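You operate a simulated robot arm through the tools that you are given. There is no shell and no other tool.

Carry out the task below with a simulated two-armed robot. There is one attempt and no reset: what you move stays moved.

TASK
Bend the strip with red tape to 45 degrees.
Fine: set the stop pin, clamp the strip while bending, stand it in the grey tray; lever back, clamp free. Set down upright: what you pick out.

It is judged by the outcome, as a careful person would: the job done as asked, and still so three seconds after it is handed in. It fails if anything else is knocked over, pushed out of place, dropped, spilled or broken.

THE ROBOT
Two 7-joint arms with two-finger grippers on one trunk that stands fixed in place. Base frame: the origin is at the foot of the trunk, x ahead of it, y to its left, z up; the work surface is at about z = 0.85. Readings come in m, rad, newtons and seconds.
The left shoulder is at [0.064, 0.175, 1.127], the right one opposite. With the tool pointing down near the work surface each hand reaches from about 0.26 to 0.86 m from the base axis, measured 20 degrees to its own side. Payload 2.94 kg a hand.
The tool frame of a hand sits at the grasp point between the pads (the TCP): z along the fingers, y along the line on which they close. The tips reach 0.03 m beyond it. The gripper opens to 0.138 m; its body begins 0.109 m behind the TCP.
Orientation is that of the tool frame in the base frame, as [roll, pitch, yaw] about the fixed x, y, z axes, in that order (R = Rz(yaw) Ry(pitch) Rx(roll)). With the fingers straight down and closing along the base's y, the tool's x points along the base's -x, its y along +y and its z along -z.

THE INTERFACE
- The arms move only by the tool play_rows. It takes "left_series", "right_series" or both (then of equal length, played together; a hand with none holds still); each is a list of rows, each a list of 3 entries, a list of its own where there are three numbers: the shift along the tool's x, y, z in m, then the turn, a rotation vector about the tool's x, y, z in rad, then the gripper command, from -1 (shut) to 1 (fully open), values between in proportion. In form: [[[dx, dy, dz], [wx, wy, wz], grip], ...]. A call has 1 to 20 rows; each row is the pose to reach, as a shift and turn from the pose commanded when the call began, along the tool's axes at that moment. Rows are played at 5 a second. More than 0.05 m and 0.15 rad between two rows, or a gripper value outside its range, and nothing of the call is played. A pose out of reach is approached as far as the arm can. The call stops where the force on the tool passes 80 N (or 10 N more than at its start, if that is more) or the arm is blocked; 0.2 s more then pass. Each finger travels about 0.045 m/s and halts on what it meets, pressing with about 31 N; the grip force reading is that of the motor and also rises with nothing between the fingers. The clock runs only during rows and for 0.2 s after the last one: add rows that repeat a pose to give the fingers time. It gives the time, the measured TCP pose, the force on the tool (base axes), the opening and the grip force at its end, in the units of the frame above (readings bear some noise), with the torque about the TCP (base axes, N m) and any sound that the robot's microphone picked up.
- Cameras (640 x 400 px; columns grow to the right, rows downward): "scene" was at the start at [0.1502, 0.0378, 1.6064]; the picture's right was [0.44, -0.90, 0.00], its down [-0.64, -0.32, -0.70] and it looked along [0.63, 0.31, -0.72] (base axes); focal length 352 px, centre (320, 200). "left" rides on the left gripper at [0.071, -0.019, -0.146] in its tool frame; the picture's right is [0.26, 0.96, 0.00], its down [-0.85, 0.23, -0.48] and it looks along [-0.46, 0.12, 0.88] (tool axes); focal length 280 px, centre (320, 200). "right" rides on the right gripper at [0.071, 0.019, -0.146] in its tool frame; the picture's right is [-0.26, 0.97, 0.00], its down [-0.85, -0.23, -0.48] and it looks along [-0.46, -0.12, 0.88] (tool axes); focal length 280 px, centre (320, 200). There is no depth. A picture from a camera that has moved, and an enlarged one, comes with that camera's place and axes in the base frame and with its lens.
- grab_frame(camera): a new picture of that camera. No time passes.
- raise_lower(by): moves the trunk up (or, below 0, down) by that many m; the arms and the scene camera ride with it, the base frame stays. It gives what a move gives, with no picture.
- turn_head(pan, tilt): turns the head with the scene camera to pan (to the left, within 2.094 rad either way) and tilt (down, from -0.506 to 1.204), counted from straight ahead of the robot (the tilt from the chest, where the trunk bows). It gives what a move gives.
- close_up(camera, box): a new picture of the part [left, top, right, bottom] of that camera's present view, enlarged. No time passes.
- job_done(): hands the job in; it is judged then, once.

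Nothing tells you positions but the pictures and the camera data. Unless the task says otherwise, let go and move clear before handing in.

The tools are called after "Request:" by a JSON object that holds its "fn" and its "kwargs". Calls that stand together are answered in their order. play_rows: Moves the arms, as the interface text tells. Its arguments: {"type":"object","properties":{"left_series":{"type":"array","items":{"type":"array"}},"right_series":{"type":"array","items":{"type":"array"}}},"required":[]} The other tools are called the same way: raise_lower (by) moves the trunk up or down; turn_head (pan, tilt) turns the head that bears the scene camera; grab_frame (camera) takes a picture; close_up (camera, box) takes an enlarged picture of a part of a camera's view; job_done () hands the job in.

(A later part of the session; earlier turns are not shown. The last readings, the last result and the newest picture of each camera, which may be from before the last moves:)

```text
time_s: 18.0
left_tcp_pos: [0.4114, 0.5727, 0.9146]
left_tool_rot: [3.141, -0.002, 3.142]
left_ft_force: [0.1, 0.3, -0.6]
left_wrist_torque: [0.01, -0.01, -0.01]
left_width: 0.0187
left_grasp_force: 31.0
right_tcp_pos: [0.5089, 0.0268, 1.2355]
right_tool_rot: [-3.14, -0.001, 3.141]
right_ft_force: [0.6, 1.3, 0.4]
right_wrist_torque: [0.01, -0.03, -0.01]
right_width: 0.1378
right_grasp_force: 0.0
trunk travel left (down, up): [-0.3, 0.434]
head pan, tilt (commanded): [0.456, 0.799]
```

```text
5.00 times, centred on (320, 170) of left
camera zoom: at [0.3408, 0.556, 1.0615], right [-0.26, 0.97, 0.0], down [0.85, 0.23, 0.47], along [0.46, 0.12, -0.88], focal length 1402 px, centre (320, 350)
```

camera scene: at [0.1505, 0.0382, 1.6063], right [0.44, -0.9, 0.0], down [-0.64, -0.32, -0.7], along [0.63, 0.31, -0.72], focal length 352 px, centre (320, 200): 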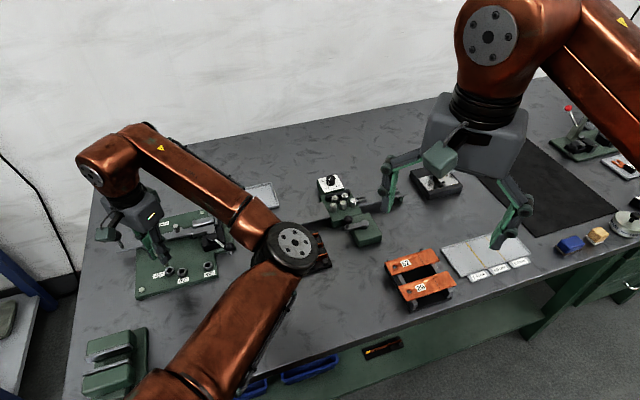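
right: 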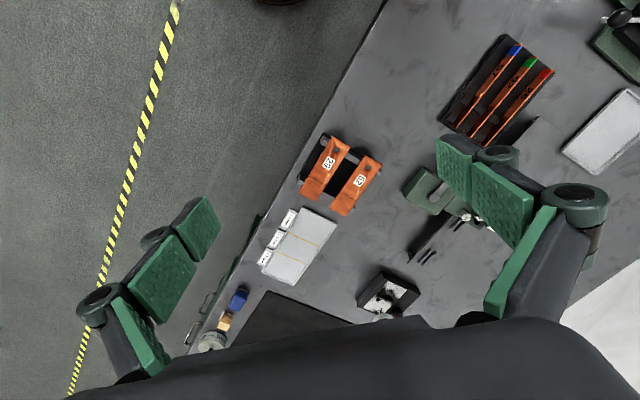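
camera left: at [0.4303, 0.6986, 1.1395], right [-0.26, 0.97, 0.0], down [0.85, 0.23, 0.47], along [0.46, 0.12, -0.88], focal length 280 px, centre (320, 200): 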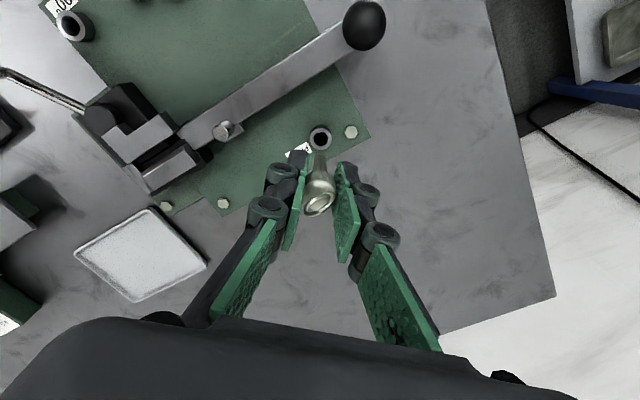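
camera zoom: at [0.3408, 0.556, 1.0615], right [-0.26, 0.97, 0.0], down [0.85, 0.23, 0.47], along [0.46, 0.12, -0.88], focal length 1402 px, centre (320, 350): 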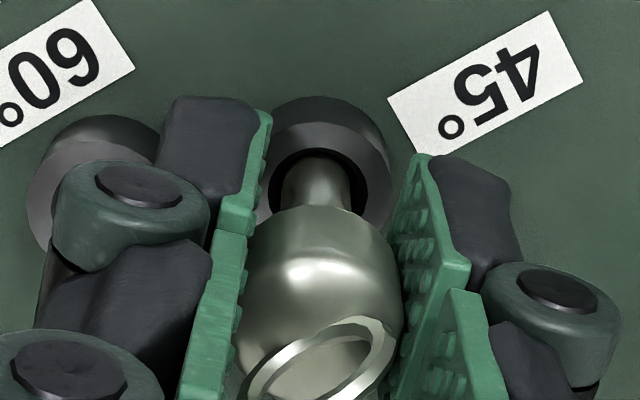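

The pin sits in the 45° collar at PARK depth. I'll open the fingers slightly, rise and check it.

Request:
{"fn": "play_rows", "kwargs": {"left_series": [[[0, 0, 0], [0, 0, 0], -0.6], [[0, 0, 0], [0, 0, 0], -0.4], [[0, 0, 0], [0, 0, 0], -0.3], [[0, 0, -0.03], [0, 0, 0], -0.3], [[0, 0, -0.07], [0, 0, 0], -0.3], [[0, 0, -0.11], [0, 0, 0], -0.3], [[0.03, 0, -0.13], [0, 0, 0], -0.3], [[0.07, 0, -0.13], [0, 0, 0], 0.2], [[0.07, 0, -0.13], [0, 0, 0], 0.5]]}}

Request:
{"fn": "grab_frame", "kwargs": {"camera": "left"}}

Request:
{"fn": "close_up", "kwargs": {"camera": "left", "box": [260, 140, 380, 220]}}

```text
time_s: 20.0
left_tcp_pos: [0.3386, 0.5745, 1.048]
left_tool_rot: [-3.141, 0.0, 3.14]
left_ft_force: [0.5, -0.2, -0.1]
left_wrist_torque: [-0.01, 0.0, -0.02]
left_width: 0.099
left_grasp_force: 0.1
right_tcp_pos: [0.5101, 0.0274, 1.2343]
right_tool_rot: [3.139, -0.001, -3.14]
right_ft_force: [-0.5, 1.0, -0.6]
right_wrist_torque: [0.0, 0.02, 0.03]
right_width: 0.138
right_grasp_force: 0.0
trunk travel left (down, up): [-0.3, 0.434]
head pan, tilt (commanded): [0.456, 0.799]
```

```text
taken
camera left: at [0.2688, 0.556, 1.1926], right [-0.26, 0.97, 0.0], down [0.85, 0.23, 0.47], along [0.46, 0.12, -0.88], focal length 280 px, centre (320, 200)
```

left: 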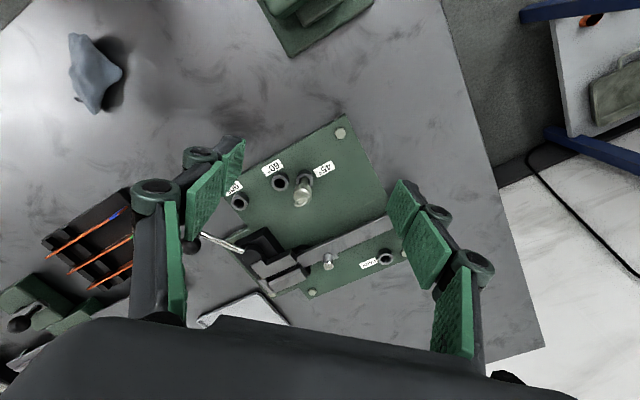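

```text
5.00 times, centred on (320, 180) of left
camera zoom: at [0.2688, 0.556, 1.1926], right [-0.26, 0.97, 0.0], down [0.85, 0.23, 0.47], along [0.46, 0.12, -0.88], focal length 1402 px, centre (320, 300)
```

zoom: 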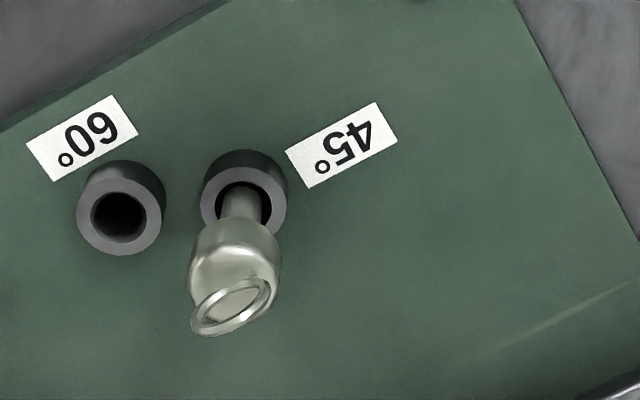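

The stop pin now stands in the 45° collar. Next I'll carry the left hand over the rack, turning it so the fingers close across the red-taped strip.

Request:
{"fn": "play_rows", "kwargs": {"left_series": [[[-0.03, -0.023, 0], [0, 0, 0.1], 0.3], [[-0.061, -0.046, 0], [0, 0, 0.2], 0.3], [[-0.092, -0.07, 0], [0, 0, 0.3], 0.3], [[-0.122, -0.093, 0], [0, 0, 0.4], 0.3], [[-0.153, -0.116, 0], [0, 0, 0.5], 0.3], [[-0.183, -0.14, 0], [0, 0, 0.6], 0.3], [[-0.214, -0.163, 0], [0, 0, 0.7], 0.3], [[-0.244, -0.186, 0], [0, 0, 0.792], 0.3], [[-0.244, -0.186, 0], [0, 0, 0.792], 0.3]]}}

Request:
{"fn": "grab_frame", "kwargs": {"camera": "left"}}

Request:
{"fn": "grab_frame", "kwargs": {"camera": "scene"}}

```text
time_s: 22.0
left_tcp_pos: [0.5851, 0.3872, 1.0436]
left_tool_rot: [-3.139, 0.0, 2.349]
left_ft_force: [0.0, 0.4, -0.3]
left_wrist_torque: [-0.02, 0.0, 0.01]
left_width: 0.0899
left_grasp_force: 0.0
right_tcp_pos: [0.5111, 0.0278, 1.236]
right_tool_rot: [-3.141, -0.002, -3.141]
right_ft_force: [0.3, -0.2, 0.3]
right_wrist_torque: [-0.01, 0.01, -0.01]
right_width: 0.1381
right_grasp_force: 0.1
trunk travel left (down, up): [-0.3, 0.434]
head pan, tilt (commanded): [0.456, 0.799]
```

```text
taken
camera left: at [0.522, 0.4265, 1.1905], right [0.5, 0.86, 0.0], down [0.76, -0.44, 0.48], along [0.41, -0.24, -0.88], focal length 280 px, centre (320, 200)
```

left: 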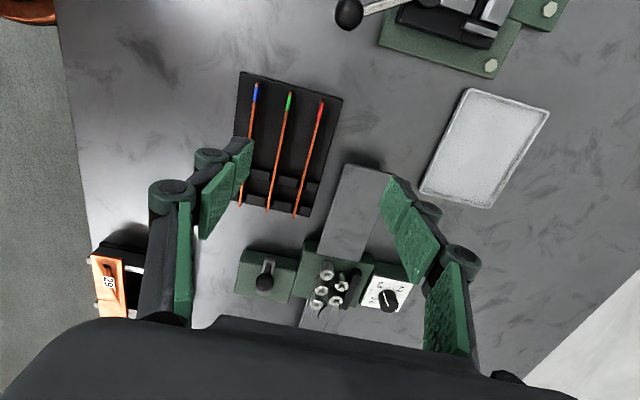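

```text
taken
camera scene: at [0.1499, 0.0384, 1.6064], right [0.44, -0.9, 0.0], down [-0.64, -0.32, -0.7], along [0.63, 0.31, -0.72], focal length 352 px, centre (320, 200)
```

scene: 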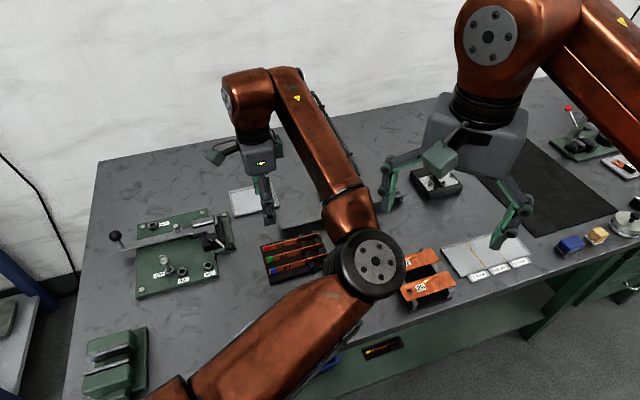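

Request:
{"fn": "close_up", "kwargs": {"camera": "left", "box": [225, 60, 375, 160]}}

Request:
{"fn": "close_up", "kwargs": {"camera": "left", "box": [225, 130, 375, 230]}}

Request:
{"fn": "close_up", "kwargs": {"camera": "scene", "box": [100, 190, 250, 300]}}

Request:
{"fn": "close_up", "kwargs": {"camera": "scene", "box": [180, 210, 240, 250]}}

```text
4.00 times, centred on (300, 110) of left
camera zoom: at [0.522, 0.4265, 1.1905], right [0.5, 0.86, 0.0], down [0.76, -0.44, 0.48], along [0.41, -0.24, -0.88], focal length 1122 px, centre (400, 560)
```

zoom: 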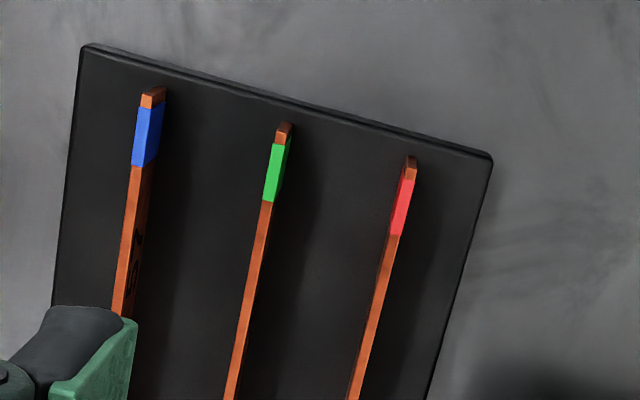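

```text
4.00 times, centred on (300, 180) of left
camera zoom: at [0.522, 0.4265, 1.1905], right [0.5, 0.86, 0.0], down [0.76, -0.44, 0.48], along [0.41, -0.24, -0.88], focal length 1122 px, centre (400, 280)
```

zoom: 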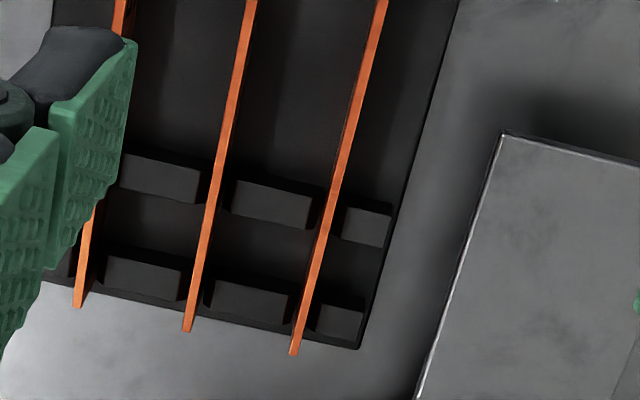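

```text
3.64 times, centred on (175, 245) of scene
camera zoom: at [0.1499, 0.0384, 1.6064], right [0.44, -0.9, 0.0], down [-0.64, -0.32, -0.7], along [0.63, 0.31, -0.72], focal length 1278 px, centre (847, 36)
```

zoom: 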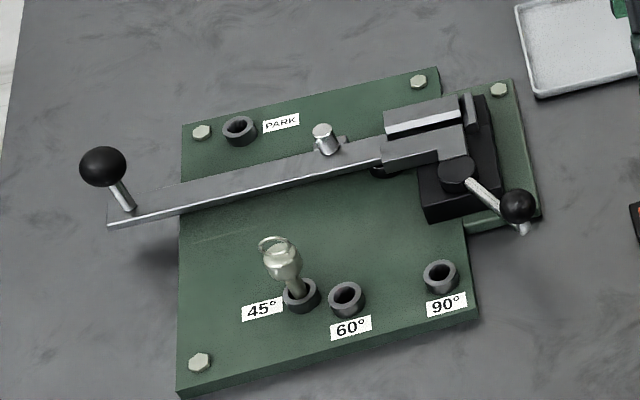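

```text
10.00 times, centred on (210, 230) of scene
camera zoom: at [0.1499, 0.0384, 1.6064], right [0.44, -0.9, 0.0], down [-0.64, -0.32, -0.7], along [0.63, 0.31, -0.72], focal length 3516 px, centre (1420, -100)
```

zoom: 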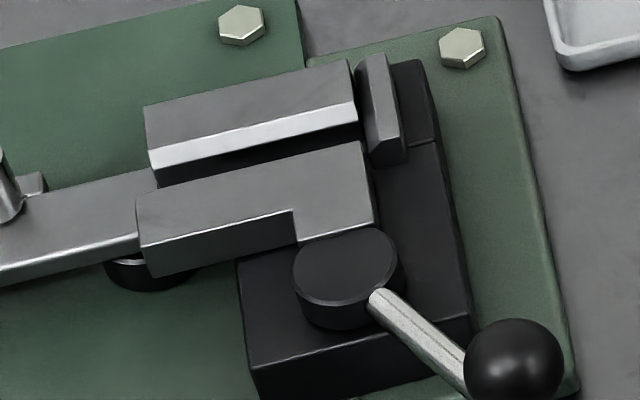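

The red strip (26) is the far one in this view; I'll align over a grip point ~23 mm from its taped end, narrow the fingers to 24 mm so the green strip isn't touched, and check from lower.

Request:
{"fn": "play_rows", "kwargs": {"left_series": [[[0.0052, -0.0044, 0.03], [0, 0, 0], 0], [[0.0052, -0.0044, 0.06], [0, 0, 0], -0.3], [[0.0052, -0.0044, 0.08], [0, 0, 0], -0.652], [[0.0052, -0.0044, 0.09], [0, 0, 0], -0.652], [[0.0052, -0.0044, 0.09], [0, 0, 0], -0.652], [[0.0052, -0.0044, 0.09], [0, 0, 0], -0.652]]}}

Request:
{"fn": "grab_frame", "kwargs": {"camera": "left"}}

Request:
{"fn": "close_up", "kwargs": {"camera": "left", "box": [240, 110, 400, 210]}}

Request:
{"fn": "close_up", "kwargs": {"camera": "scene", "box": [230, 180, 350, 300]}}

Request:
{"fn": "grab_frame", "kwargs": {"camera": "right"}}

```text
time_s: 23.4
left_tcp_pos: [0.5782, 0.3872, 0.9531]
left_tool_rot: [-3.141, 0.0, 2.348]
left_ft_force: [-1.1, 0.2, 0.1]
left_wrist_torque: [0.02, -0.02, -0.02]
left_width: 0.0241
left_grasp_force: 0.0
right_tcp_pos: [0.51, 0.0265, 1.2346]
right_tool_rot: [3.14, -0.003, -3.141]
right_ft_force: [-0.1, -0.4, 0.3]
right_wrist_torque: [0.02, -0.01, -0.03]
right_width: 0.1381
right_grasp_force: 0.1
trunk travel left (down, up): [-0.3, 0.434]
head pan, tilt (commanded): [0.456, 0.799]
```

```text
taken
camera left: at [0.5157, 0.4254, 1.1003], right [0.5, 0.86, 0.0], down [0.76, -0.44, 0.48], along [0.41, -0.24, -0.88], focal length 280 px, centre (320, 200)
```

left: 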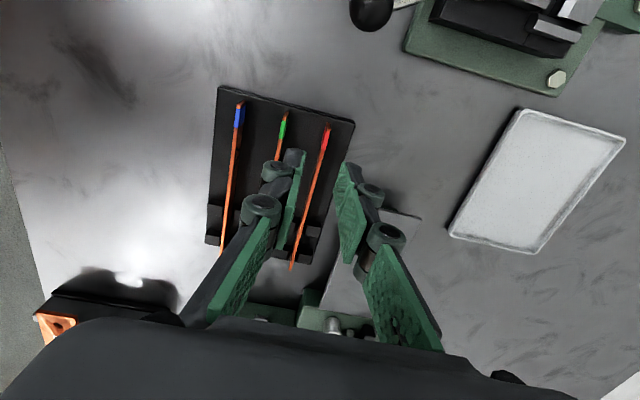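

```text
4.00 times, centred on (320, 160) of left
camera zoom: at [0.5157, 0.4254, 1.1003], right [0.5, 0.86, 0.0], down [0.76, -0.44, 0.48], along [0.41, -0.24, -0.88], focal length 1122 px, centre (320, 360)
```

zoom: 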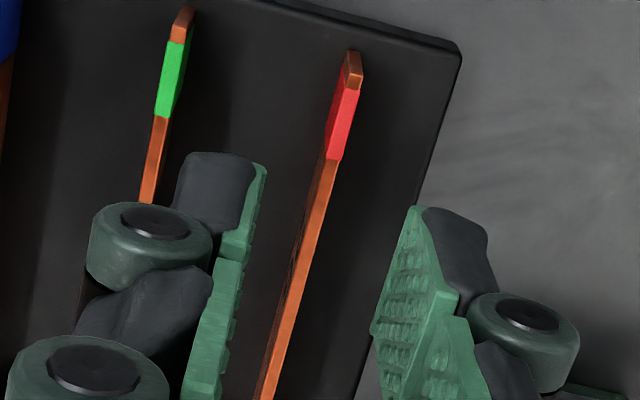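

```text
3.33 times, centred on (290, 240) of scene
camera zoom: at [0.1503, 0.0376, 1.6064], right [0.44, -0.9, 0.0], down [-0.64, -0.32, -0.7], along [0.63, 0.31, -0.72], focal length 1172 px, centre (420, 67)
```

zoom: 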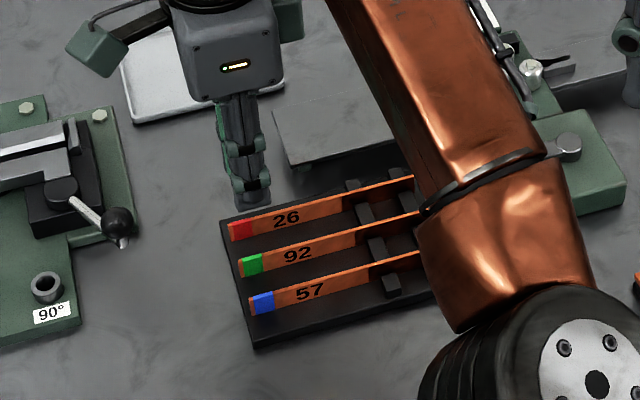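

```text
taken
camera right: at [0.4382, 0.0462, 1.383], right [0.26, 0.97, 0.0], down [0.85, -0.23, 0.47], along [0.46, -0.12, -0.88], focal length 280 px, centre (320, 200)
```

right: 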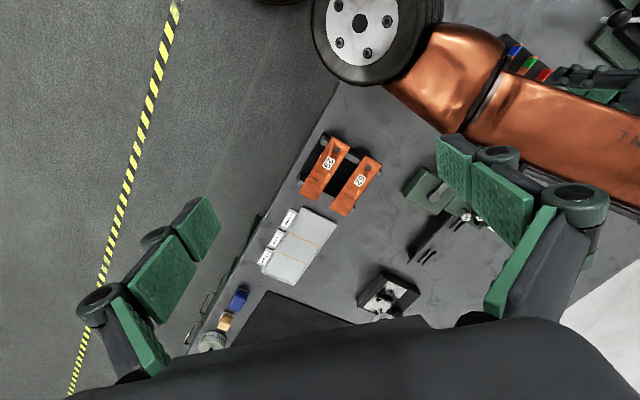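

I'll zoom in to measure the strip's line relative to the fingers, and move the right hand well away so it can't meet the left forearm.

Request:
{"fn": "play_rows", "kwargs": {"right_series": [[[0.01, -0.05, -0.005], [0, 0, 0], 1], [[0.02, -0.095, -0.01], [0, 0, 0], 1], [[0.03, -0.14, -0.015], [0, 0, 0], 1], [[0.04, -0.185, -0.02], [0, 0, 0], 1], [[0.05, -0.23, -0.03], [0, 0, 0], 1], [[0.05, -0.25, -0.03], [0, 0, 0], 1]]}}

Request:
{"fn": "close_up", "kwargs": {"camera": "left", "box": [290, 115, 350, 155]}}

Request:
{"fn": "close_up", "kwargs": {"camera": "left", "box": [270, 150, 370, 220]}}

Request:
{"fn": "close_up", "kwargs": {"camera": "left", "box": [260, 210, 360, 280]}}

```text
refused: row 1 steps farther than a row can; nothing moved
```

```text
10.00 times, centred on (320, 135) of left
camera zoom: at [0.5157, 0.4254, 1.1003], right [0.5, 0.86, 0.0], down [0.76, -0.44, 0.48], along [0.41, -0.24, -0.88], focal length 2804 px, centre (320, 850)
```

zoom: 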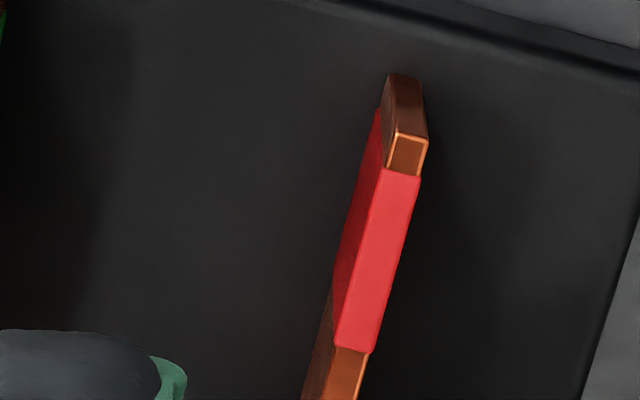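

```text
5.71 times, centred on (320, 185) of left
camera zoom: at [0.5157, 0.4254, 1.1003], right [0.5, 0.86, 0.0], down [0.76, -0.44, 0.48], along [0.41, -0.24, -0.88], focal length 1602 px, centre (320, 286)
```

zoom: 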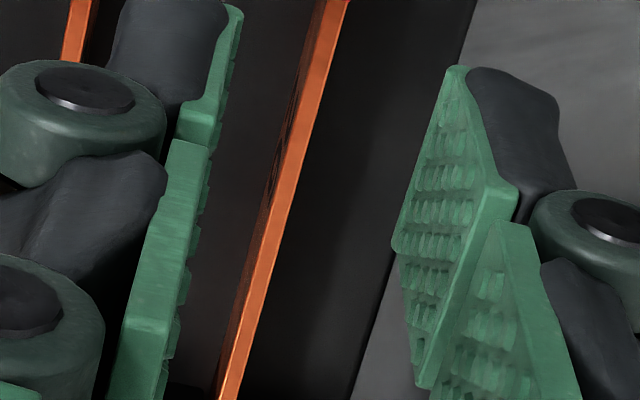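

```text
5.71 times, centred on (310, 245) of left
camera zoom: at [0.5157, 0.4254, 1.1003], right [0.5, 0.86, 0.0], down [0.76, -0.44, 0.48], along [0.41, -0.24, -0.88], focal length 1602 px, centre (377, -57)
```

zoom: 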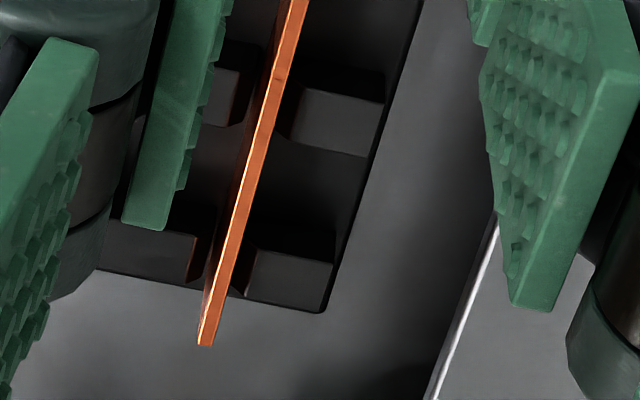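

The strip is ~2° rotated and ~3.7 mm off the finger centre; I'll correct for both, and descend partway while the right arm moves aside in smaller steps.

Request:
{"fn": "play_rows", "kwargs": {"left_series": [[[0, 0.0037, 0], [0, 0, -0.036], -0.652], [[0, 0.0037, 0.01], [0, 0, -0.036], -0.652], [[0, 0.0037, 0.02], [0, 0, -0.036], -0.652], [[0, 0.0037, 0.03], [0, 0, -0.036], -0.652], [[0, 0.0037, 0.03], [0, 0, -0.036], -0.652], [[0, 0.0037, 0.03], [0, 0, -0.036], -0.652], [[0, 0.0037, 0.03], [0, 0, -0.036], -0.652]], "right_series": [[[0.007, -0.036, -0.004], [0, 0, 0], 1], [[0.014, -0.072, -0.008], [0, 0, 0], 1], [[0.021, -0.108, -0.012], [0, 0, 0], 1], [[0.028, -0.144, -0.016], [0, 0, 0], 1], [[0.035, -0.18, -0.02], [0, 0, 0], 1], [[0.042, -0.216, -0.025], [0, 0, 0], 1], [[0.049, -0.25, -0.03], [0, 0, 0], 1]]}}

Request:
{"fn": "grab_frame", "kwargs": {"camera": "left"}}

Request:
{"fn": "close_up", "kwargs": {"camera": "left", "box": [260, 130, 380, 210]}}

Request:
{"fn": "close_up", "kwargs": {"camera": "scene", "box": [230, 180, 350, 300]}}

```text
time_s: 25.0
left_tcp_pos: [0.5792, 0.3904, 0.9255]
left_tool_rot: [3.142, 0.0, 2.382]
left_ft_force: [-1.4, -1.3, -0.2]
left_wrist_torque: [0.03, -0.01, -0.01]
left_width: 0.0238
left_grasp_force: 0.0
right_tcp_pos: [0.4581, -0.2257, 1.2638]
right_tool_rot: [3.139, -0.002, -3.14]
right_ft_force: [0.2, 0.4, -0.1]
right_wrist_torque: [0.04, -0.06, 0.01]
right_width: 0.1379
right_grasp_force: 0.0
trunk travel left (down, up): [-0.3, 0.434]
head pan, tilt (commanded): [0.456, 0.799]
```

```text
taken
camera left: at [0.5154, 0.4255, 1.0721], right [0.47, 0.88, 0.0], down [0.78, -0.42, 0.48], along [0.42, -0.22, -0.88], focal length 280 px, centre (320, 200)
```

left: 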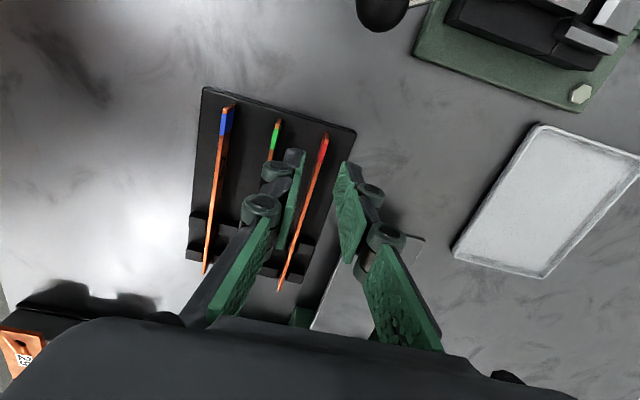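

```text
5.00 times, centred on (320, 170) of left
camera zoom: at [0.5154, 0.4255, 1.0721], right [0.47, 0.88, 0.0], down [0.78, -0.42, 0.48], along [0.42, -0.22, -0.88], focal length 1402 px, centre (320, 350)
```

zoom: 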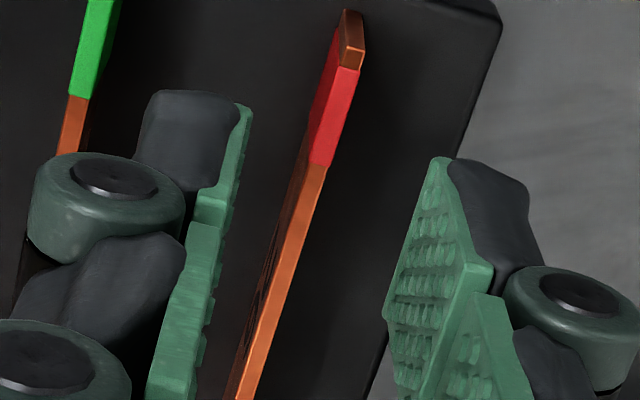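

```text
3.33 times, centred on (290, 240) of scene
camera zoom: at [0.149, 0.0359, 1.6066], right [0.44, -0.9, 0.0], down [-0.64, -0.31, -0.7], along [0.63, 0.31, -0.72], focal length 1172 px, centre (420, 67)
```

zoom: 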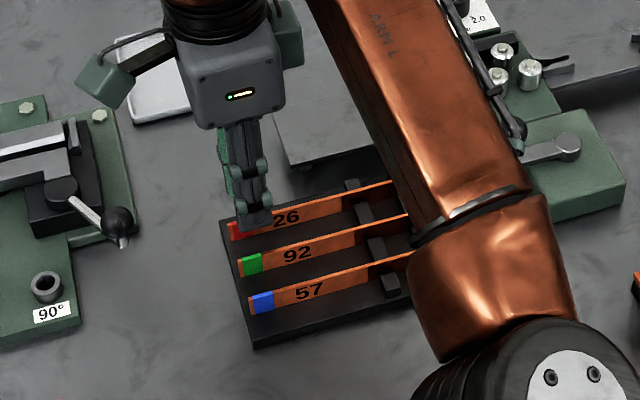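

Request:
{"fn": "close_up", "kwargs": {"camera": "left", "box": [240, 230, 360, 310]}}

Request:
{"fn": "close_up", "kwargs": {"camera": "left", "box": [290, 125, 350, 165]}}

```text
5.00 times, centred on (300, 270) of left
camera zoom: at [0.5154, 0.4255, 1.0721], right [0.47, 0.88, 0.0], down [0.78, -0.42, 0.48], along [0.42, -0.22, -0.88], focal length 1402 px, centre (420, -150)
```

zoom: 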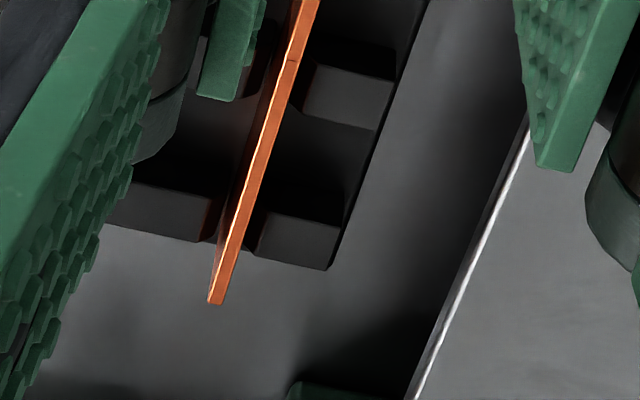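

```text
10.00 times, centred on (320, 145) of left
camera zoom: at [0.5154, 0.4255, 1.0721], right [0.47, 0.88, 0.0], down [0.78, -0.42, 0.48], along [0.42, -0.22, -0.88], focal length 2804 px, centre (320, 750)
```

zoom: 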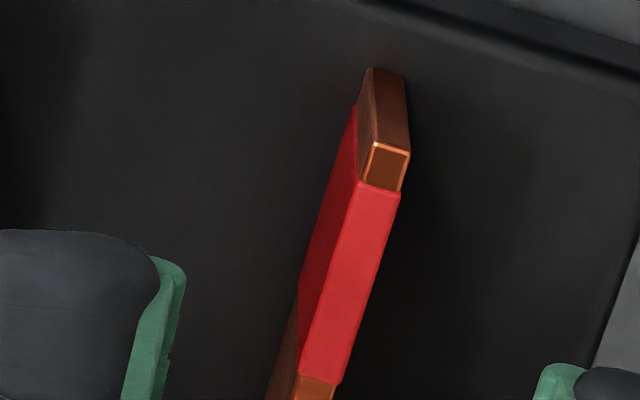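

The strip is now centred (≈0.3 mm, <1° off). I'll descend the last 27 mm around it.

Request:
{"fn": "play_rows", "kwargs": {"left_series": [[[0, 0.0003, 0.008], [0, 0, 0.008], -0.652], [[0, 0.0003, 0.016], [0, 0, 0.008], -0.652], [[0, 0.0003, 0.022], [0, 0, 0.008], -0.652], [[0, 0.0003, 0.0275], [0, 0, 0.008], -0.652], [[0, 0.0003, 0.0275], [0, 0, 0.008], -0.652]]}}

Request:
{"fn": "close_up", "kwargs": {"camera": "left", "box": [260, 130, 380, 210]}}

Request:
{"fn": "close_up", "kwargs": {"camera": "scene", "box": [240, 210, 340, 290]}}

```text
time_s: 26.2
left_tcp_pos: [0.5808, 0.3915, 0.8971]
left_tool_rot: [3.141, 0.0, 2.376]
left_ft_force: [-0.1, -0.4, 0.0]
left_wrist_torque: [-0.01, 0.02, -0.01]
left_width: 0.0242
left_grasp_force: 0.1
right_tcp_pos: [0.4578, -0.2242, 1.2646]
right_tool_rot: [3.14, -0.003, 3.14]
right_ft_force: [-0.2, 0.6, -0.3]
right_wrist_torque: [0.0, 0.0, 0.0]
right_width: 0.1381
right_grasp_force: 0.0
trunk travel left (down, up): [-0.3, 0.434]
head pan, tilt (commanded): [0.456, 0.799]
```

```text
5.00 times, centred on (320, 170) of left
camera zoom: at [0.5167, 0.4275, 1.0442], right [0.48, 0.88, 0.0], down [0.77, -0.42, 0.48], along [0.42, -0.23, -0.88], focal length 1402 px, centre (320, 350)
```

zoom: 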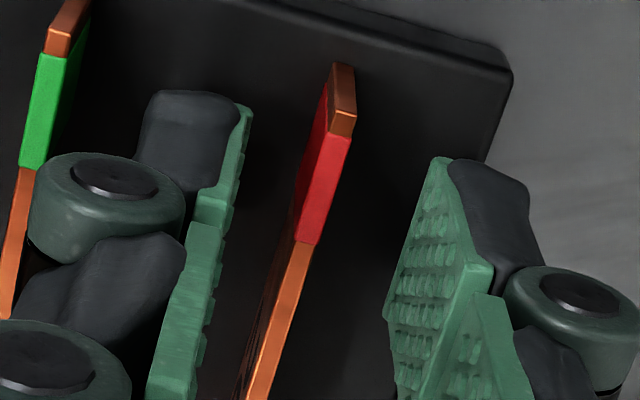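

```text
5.00 times, centred on (290, 250) of scene
camera zoom: at [0.15, 0.0372, 1.6064], right [0.44, -0.9, 0.0], down [-0.64, -0.31, -0.7], along [0.63, 0.31, -0.72], focal length 1758 px, centre (470, -50)
```

zoom: 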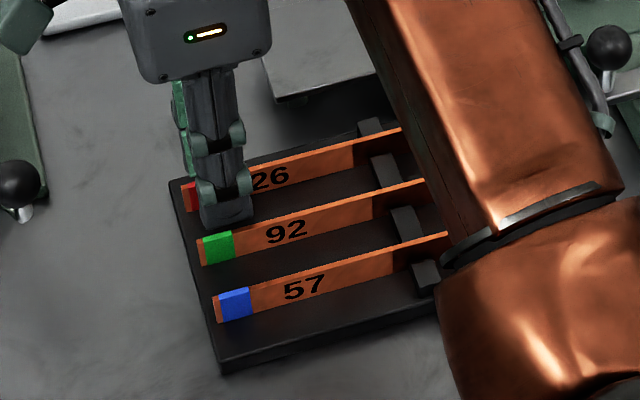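

The fingers straddle the strip without contact. I'll close on it.

Request:
{"fn": "play_rows", "kwargs": {"left_series": [[[0, 0, 0], [0, 0, 0], -0.8], [[0, 0, 0], [0, 0, 0], -1], [[0, 0, 0], [0, 0, 0], -1], [[0, 0, 0], [0, 0, 0], -1]]}}

Request:
{"fn": "close_up", "kwargs": {"camera": "left", "box": [260, 130, 380, 210]}}

Request:
{"fn": "close_up", "kwargs": {"camera": "scene", "box": [240, 210, 340, 290]}}

```text
time_s: 27.2
left_tcp_pos: [0.581, 0.3906, 0.8981]
left_tool_rot: [-3.139, -0.001, 2.375]
left_ft_force: [-5.4, -3.0, -1.0]
left_wrist_torque: [-0.01, 0.24, -0.63]
left_width: 0.0059
left_grasp_force: 30.9
right_tcp_pos: [0.4578, -0.2234, 1.2641]
right_tool_rot: [3.14, 0.0, 3.14]
right_ft_force: [-0.4, -0.2, 1.0]
right_wrist_torque: [0.01, -0.01, 0.0]
right_width: 0.1381
right_grasp_force: 0.0
trunk travel left (down, up): [-0.3, 0.434]
head pan, tilt (commanded): [0.456, 0.799]
```

```text
5.00 times, centred on (320, 170) of left
camera zoom: at [0.5164, 0.427, 1.044], right [0.48, 0.88, 0.0], down [0.77, -0.42, 0.47], along [0.42, -0.23, -0.88], focal length 1402 px, centre (320, 350)
```

zoom: 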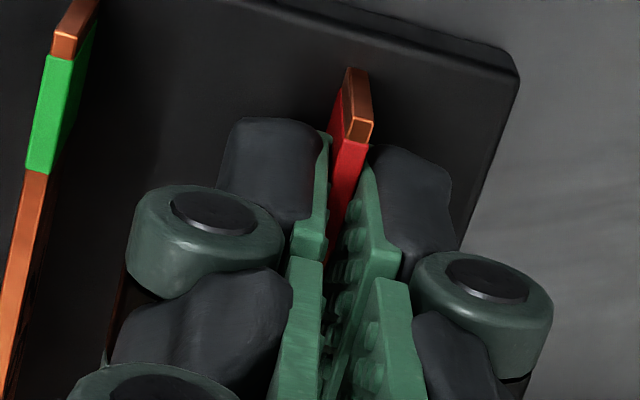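

```text
5.00 times, centred on (290, 250) of scene
camera zoom: at [0.1496, 0.0369, 1.6064], right [0.44, -0.9, 0.0], down [-0.64, -0.31, -0.7], along [0.63, 0.31, -0.72], focal length 1758 px, centre (470, -50)
```

zoom: 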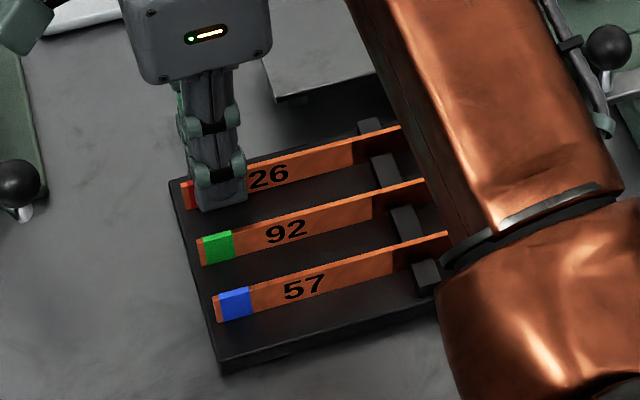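

The strip is gripped. I'll lift it straight up out of the posts and inspect.

Request:
{"fn": "play_rows", "kwargs": {"left_series": [[[0, 0, -0.01], [0, 0, 0], -1], [[0, 0, -0.025], [0, 0, 0], -1], [[0, 0, -0.045], [0, 0, 0], -1], [[0, 0, -0.07], [0, 0, 0], -1], [[0, 0, -0.1], [0, 0, 0], -1], [[0, 0, -0.1], [0, 0, 0], -1]]}}

Request:
{"fn": "grab_frame", "kwargs": {"camera": "left"}}

Request:
{"fn": "grab_frame", "kwargs": {"camera": "scene"}}

Request:
{"fn": "close_up", "kwargs": {"camera": "scene", "box": [220, 140, 380, 280]}}

```text
time_s: 28.6
left_tcp_pos: [0.5825, 0.3918, 0.9974]
left_tool_rot: [-3.138, 0.0, 2.377]
left_ft_force: [-0.4, -0.2, -1.5]
left_wrist_torque: [0.04, 0.03, 0.0]
left_width: 0.0059
left_grasp_force: 30.5
right_tcp_pos: [0.4583, -0.2223, 1.2646]
right_tool_rot: [-3.14, -0.002, -3.141]
right_ft_force: [-0.4, -0.6, -0.2]
right_wrist_torque: [-0.04, 0.03, 0.02]
right_width: 0.138
right_grasp_force: 0.0
trunk travel left (down, up): [-0.3, 0.434]
head pan, tilt (commanded): [0.456, 0.799]
```

```text
taken
camera left: at [0.518, 0.4281, 1.1442], right [0.48, 0.88, 0.0], down [0.77, -0.42, 0.47], along [0.42, -0.23, -0.88], focal length 280 px, centre (320, 200)
```

left: 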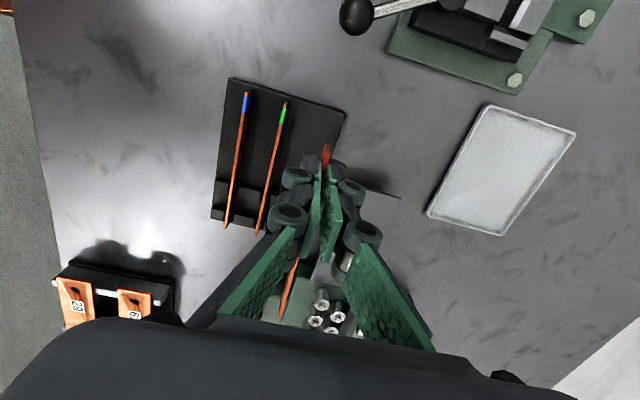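

```text
taken
camera scene: at [0.1509, 0.0376, 1.6062], right [0.44, -0.9, 0.0], down [-0.64, -0.32, -0.7], along [0.63, 0.31, -0.72], focal length 352 px, centre (320, 200)
```

scene: 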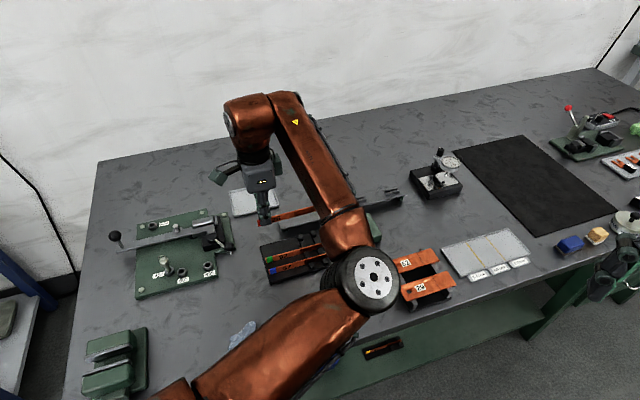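

```text
2.86 times, centred on (300, 210) of scene
camera zoom: at [0.1509, 0.0376, 1.6062], right [0.44, -0.9, 0.0], down [-0.64, -0.32, -0.7], along [0.63, 0.31, -0.72], focal length 1004 px, centre (377, 171)
```

zoom: 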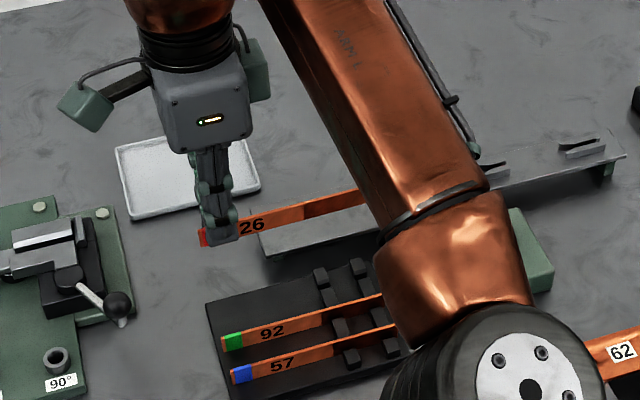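

Request:
{"fn": "close_up", "kwargs": {"camera": "left", "box": [295, 130, 355, 170]}}

Request:
{"fn": "close_up", "kwargs": {"camera": "left", "box": [250, 240, 350, 330]}}

```text
10.00 times, centred on (325, 150) of left
camera zoom: at [0.518, 0.4281, 1.1442], right [0.48, 0.88, 0.0], down [0.77, -0.42, 0.47], along [0.42, -0.23, -0.88], focal length 2804 px, centre (270, 700)
```

zoom: 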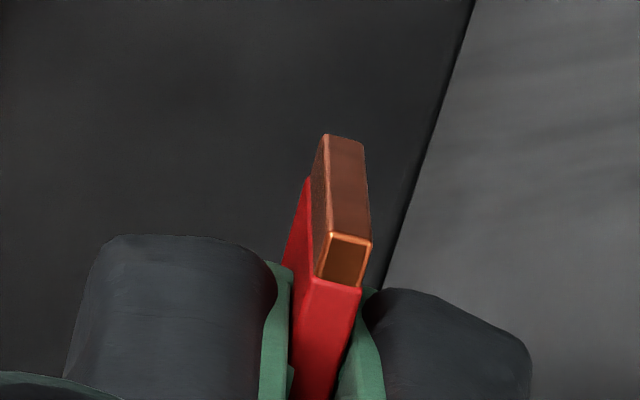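

```text
4.44 times, centred on (300, 285) of left
camera zoom: at [0.518, 0.4281, 1.1442], right [0.48, 0.88, 0.0], down [0.77, -0.42, 0.47], along [0.42, -0.23, -0.88], focal length 1246 px, centre (409, -178)
```

zoom: 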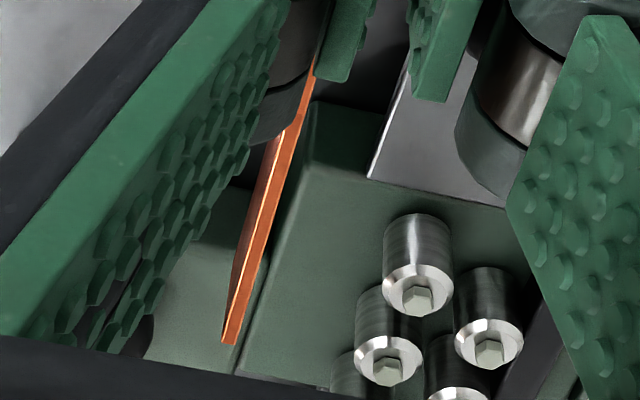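

The strip is held level: in the tool frame it runs from +20 mm (taped end) to −128 mm, within 0.5° of the tool's x axis. I'll carry it high to a spot beside the slot so the camera can see the jaws uncovered.

Request:
{"fn": "play_rows", "kwargs": {"left_series": [[[0, 0, -0.033], [0, 0, 0], -1], [[0.043, 0.005, -0.033], [0, 0, 0], -1], [[0.086, 0.01, -0.033], [0, 0, 0], -1], [[0.129, 0.015, -0.033], [0, 0, 0], -1], [[0.172, 0.02, -0.033], [0, 0, 0], -1], [[0.215, 0.025, -0.033], [0, 0, 0], -1], [[0.2566, 0.03, -0.033], [0, 0, 0], -1], [[0.2566, 0.03, -0.033], [0, 0, 0], -1]]}}

Request:
{"fn": "grab_frame", "kwargs": {"camera": "left"}}

Request:
{"fn": "close_up", "kwargs": {"camera": "left", "box": [330, 150, 450, 250]}}

Request:
{"fn": "grab_frame", "kwargs": {"camera": "scene"}}

```text
time_s: 30.4
left_tcp_pos: [0.4189, 0.5898, 1.0292]
left_tool_rot: [3.141, -0.001, 2.376]
left_ft_force: [0.3, 0.1, -0.4]
left_wrist_torque: [0.09, 0.02, 0.0]
left_width: 0.006
left_grasp_force: 30.8
right_tcp_pos: [0.4587, -0.2235, 1.2646]
right_tool_rot: [3.14, -0.002, 3.141]
right_ft_force: [0.1, -0.6, 0.3]
right_wrist_torque: [0.03, 0.0, -0.01]
right_width: 0.1377
right_grasp_force: 0.1
trunk travel left (down, up): [-0.3, 0.434]
head pan, tilt (commanded): [0.456, 0.799]
```

```text
taken
camera left: at [0.3546, 0.6259, 1.1761], right [0.48, 0.88, 0.0], down [0.77, -0.42, 0.47], along [0.42, -0.23, -0.88], focal length 280 px, centre (320, 200)
```

left: 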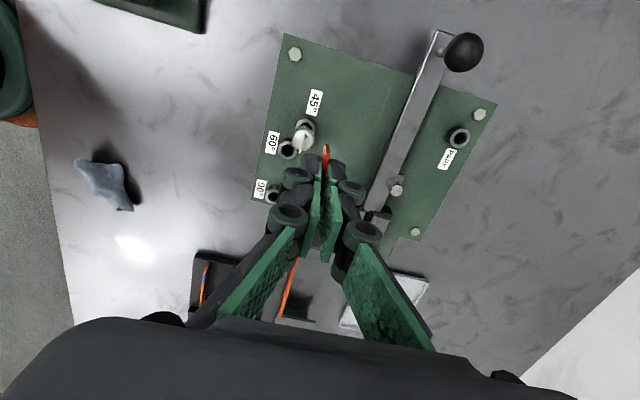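

```text
4.00 times, centred on (390, 200) of left
camera zoom: at [0.3546, 0.6259, 1.1761], right [0.48, 0.88, 0.0], down [0.77, -0.42, 0.47], along [0.42, -0.23, -0.88], focal length 1122 px, centre (40, 200)
```

zoom: 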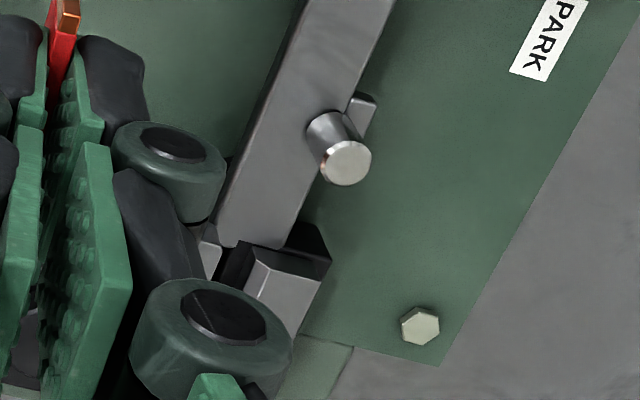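

```text
taken
camera scene: at [0.1506, 0.0362, 1.6063], right [0.44, -0.9, 0.0], down [-0.64, -0.31, -0.7], along [0.63, 0.31, -0.72], focal length 352 px, centre (320, 200)
```

scene: 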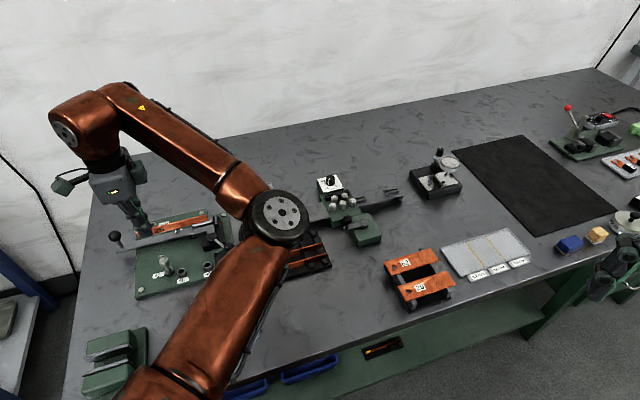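

The plate edge is parallel to the held strip within ~0.5°, so no turn is needed. I'll back the hand along the strip by 7 cm so the jaws come clear of the finger linkages for measuring.

Request:
{"fn": "play_rows", "kwargs": {"left_series": [[[-0.035, -0.005, 0], [0, 0, 0], -1], [[-0.07, -0.01, 0], [0, 0, 0], -1], [[-0.07, -0.01, 0], [0, 0, 0], -1], [[-0.07, -0.01, 0], [0, 0, 0], -1]]}}

Request:
{"fn": "grab_frame", "kwargs": {"camera": "left"}}

Request:
{"fn": "close_up", "kwargs": {"camera": "left", "box": [350, 110, 470, 190]}}

Request:
{"fn": "close_up", "kwargs": {"camera": "left", "box": [340, 130, 460, 230]}}

```text
time_s: 31.4
left_tcp_pos: [0.4624, 0.5344, 1.0282]
left_tool_rot: [3.141, -0.001, 2.375]
left_ft_force: [-0.3, -0.7, -0.8]
left_wrist_torque: [0.03, 0.02, 0.01]
left_width: 0.0058
left_grasp_force: 31.0
right_tcp_pos: [0.4592, -0.2237, 1.2644]
right_tool_rot: [3.139, -0.003, -3.141]
right_ft_force: [0.7, 0.9, -0.4]
right_wrist_torque: [0.01, 0.0, -0.03]
right_width: 0.138
right_grasp_force: 0.1
trunk travel left (down, up): [-0.3, 0.434]
head pan, tilt (commanded): [0.456, 0.799]
```

```text
taken
camera left: at [0.3975, 0.5707, 1.1756], right [0.48, 0.88, 0.0], down [0.77, -0.42, 0.48], along [0.42, -0.23, -0.88], focal length 280 px, centre (320, 200)
```

left: 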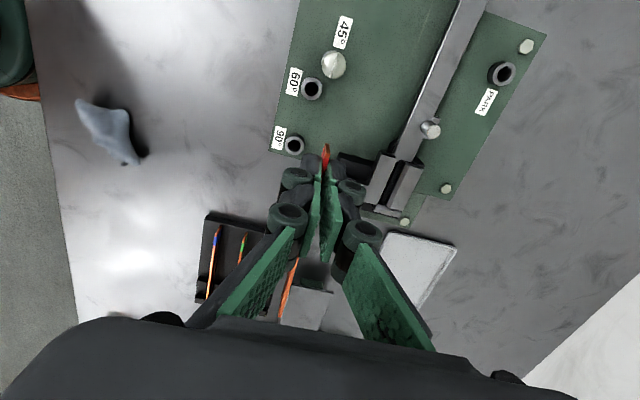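

```text
5.00 times, centred on (410, 150) of left
camera zoom: at [0.3975, 0.5707, 1.1756], right [0.48, 0.88, 0.0], down [0.77, -0.42, 0.48], along [0.42, -0.23, -0.88], focal length 1402 px, centre (-130, 450)
```

zoom: 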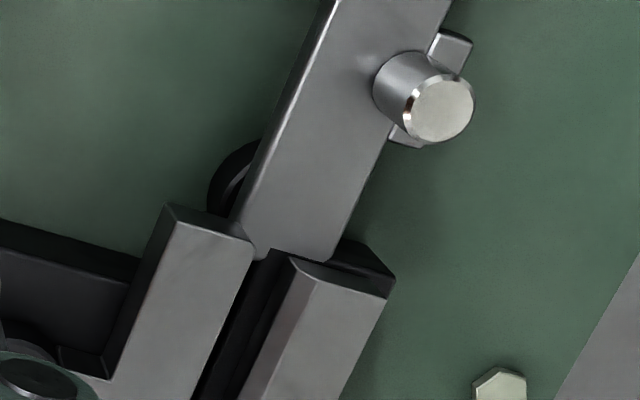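

```text
4.00 times, centred on (400, 180) of left
camera zoom: at [0.3975, 0.5707, 1.1756], right [0.48, 0.88, 0.0], down [0.77, -0.42, 0.48], along [0.42, -0.23, -0.88], focal length 1122 px, centre (0, 280)
```

zoom: 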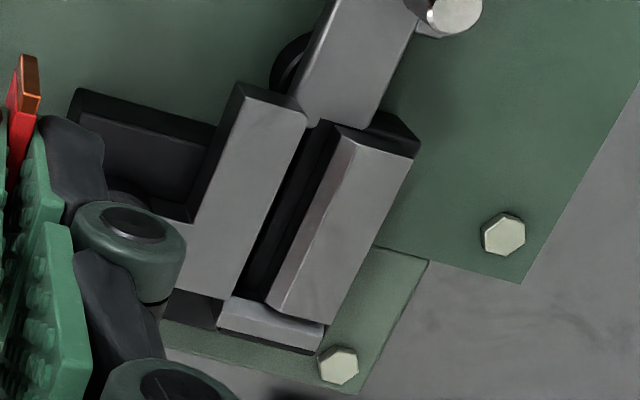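

I now have the slot in the tool frame: between y = 0.086 and 0.095, end stop at x ≈ −0.0615. I'll move the strip above it (+0.0685, +0.090) and lower until just above the jaws.

Request:
{"fn": "play_rows", "kwargs": {"left_series": [[[0.02, 0.03, 0], [0, 0, 0], -1], [[0.04, 0.06, 0], [0, 0, 0], -1], [[0.0685, 0.09, 0], [0, 0, 0], -1], [[0.0685, 0.09, 0], [0, 0, 0], -1], [[0.0685, 0.09, 0.03], [0, 0, 0], -1], [[0.0685, 0.09, 0.06], [0, 0, 0], -1], [[0.0685, 0.09, 0.082], [0, 0, 0], -1], [[0.0685, 0.09, 0.082], [0, 0, 0], -1], [[0.0685, 0.09, 0.082], [0, 0, 0], -1]]}}

Request:
{"fn": "grab_frame", "kwargs": {"camera": "left"}}

Request:
{"fn": "close_up", "kwargs": {"camera": "left", "box": [250, 230, 400, 330]}}

Request:
{"fn": "close_up", "kwargs": {"camera": "scene", "box": [100, 180, 260, 290]}}

```text
time_s: 33.4
left_tcp_pos: [0.4711, 0.6475, 0.9472]
left_tool_rot: [-3.14, 0.0, 2.374]
left_ft_force: [0.3, 0.2, -1.2]
left_wrist_torque: [0.0, 0.03, 0.0]
left_width: 0.0061
left_grasp_force: 30.6
right_tcp_pos: [0.4594, -0.223, 1.2643]
right_tool_rot: [-3.141, -0.002, 3.141]
right_ft_force: [-0.5, 0.3, -0.2]
right_wrist_torque: [-0.02, 0.0, 0.01]
right_width: 0.1381
right_grasp_force: 0.0
trunk travel left (down, up): [-0.3, 0.434]
head pan, tilt (commanded): [0.456, 0.799]
```

```text
taken
camera left: at [0.4084, 0.684, 1.0934], right [0.48, 0.88, 0.0], down [0.77, -0.42, 0.48], along [0.42, -0.23, -0.88], focal length 280 px, centre (320, 200)
```

left: 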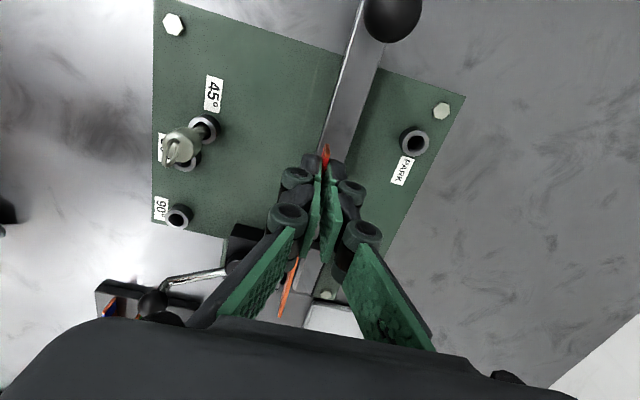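

```text
4.00 times, centred on (325, 280) of left
camera zoom: at [0.4084, 0.684, 1.0934], right [0.48, 0.88, 0.0], down [0.77, -0.42, 0.48], along [0.42, -0.23, -0.88], focal length 1122 px, centre (300, -120)
```

zoom: 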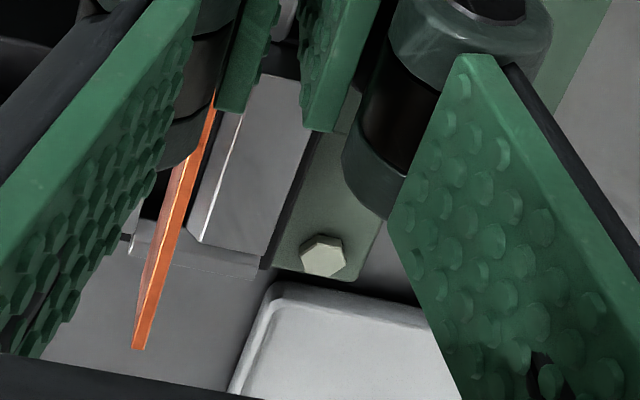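

```text
3.64 times, centred on (180, 235) of scene
camera zoom: at [0.1503, 0.0379, 1.6063], right [0.44, -0.9, 0.0], down [-0.64, -0.32, -0.7], along [0.63, 0.31, -0.72], focal length 1278 px, centre (829, 73)
```

zoom: 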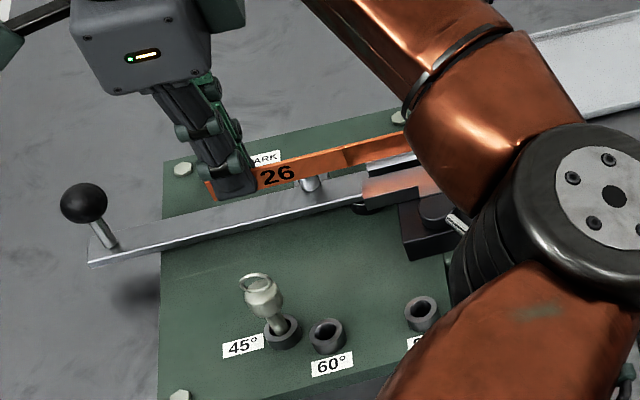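

Request:
{"fn": "close_up", "kwargs": {"camera": "left", "box": [270, 245, 330, 285]}}

Request:
{"fn": "close_up", "kwargs": {"camera": "left", "box": [290, 120, 370, 180]}}

Request:
{"fn": "close_up", "kwargs": {"camera": "scene", "box": [150, 200, 220, 250]}}

```text
10.00 times, centred on (300, 265) of left
camera zoom: at [0.4084, 0.684, 1.0934], right [0.48, 0.88, 0.0], down [0.77, -0.42, 0.48], along [0.42, -0.23, -0.88], focal length 2804 px, centre (520, -450)
```

zoom: 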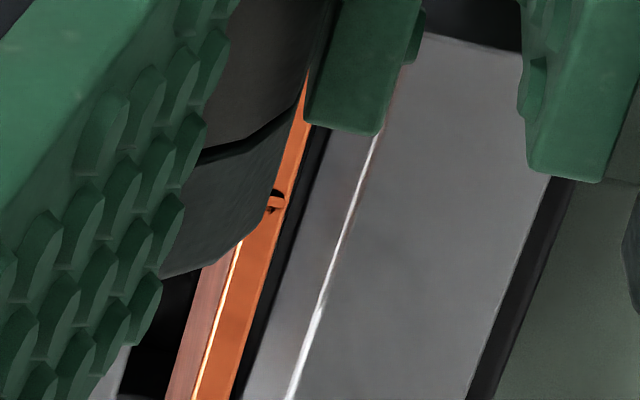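

```text
6.67 times, centred on (330, 150) of left
camera zoom: at [0.4084, 0.684, 1.0934], right [0.48, 0.88, 0.0], down [0.77, -0.42, 0.48], along [0.42, -0.23, -0.88], focal length 1869 px, centre (253, 533)
```

zoom: 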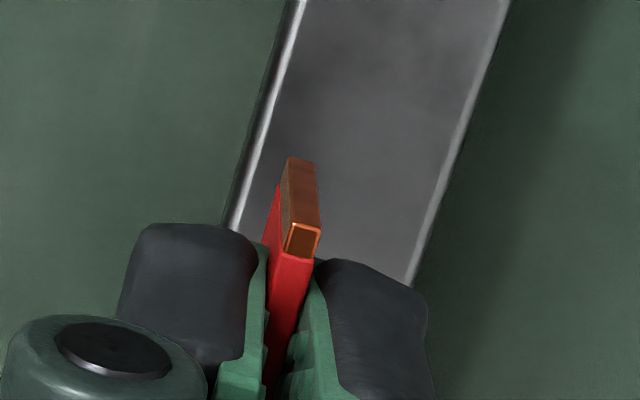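

```text
8.00 times, centred on (185, 225) of scene
camera zoom: at [0.1503, 0.0379, 1.6063], right [0.44, -0.9, 0.0], down [-0.64, -0.32, -0.7], along [0.63, 0.31, -0.72], focal length 2813 px, centre (1400, 0)
```

zoom: 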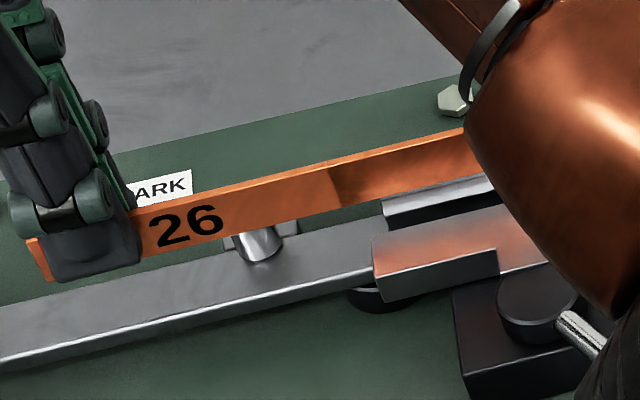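

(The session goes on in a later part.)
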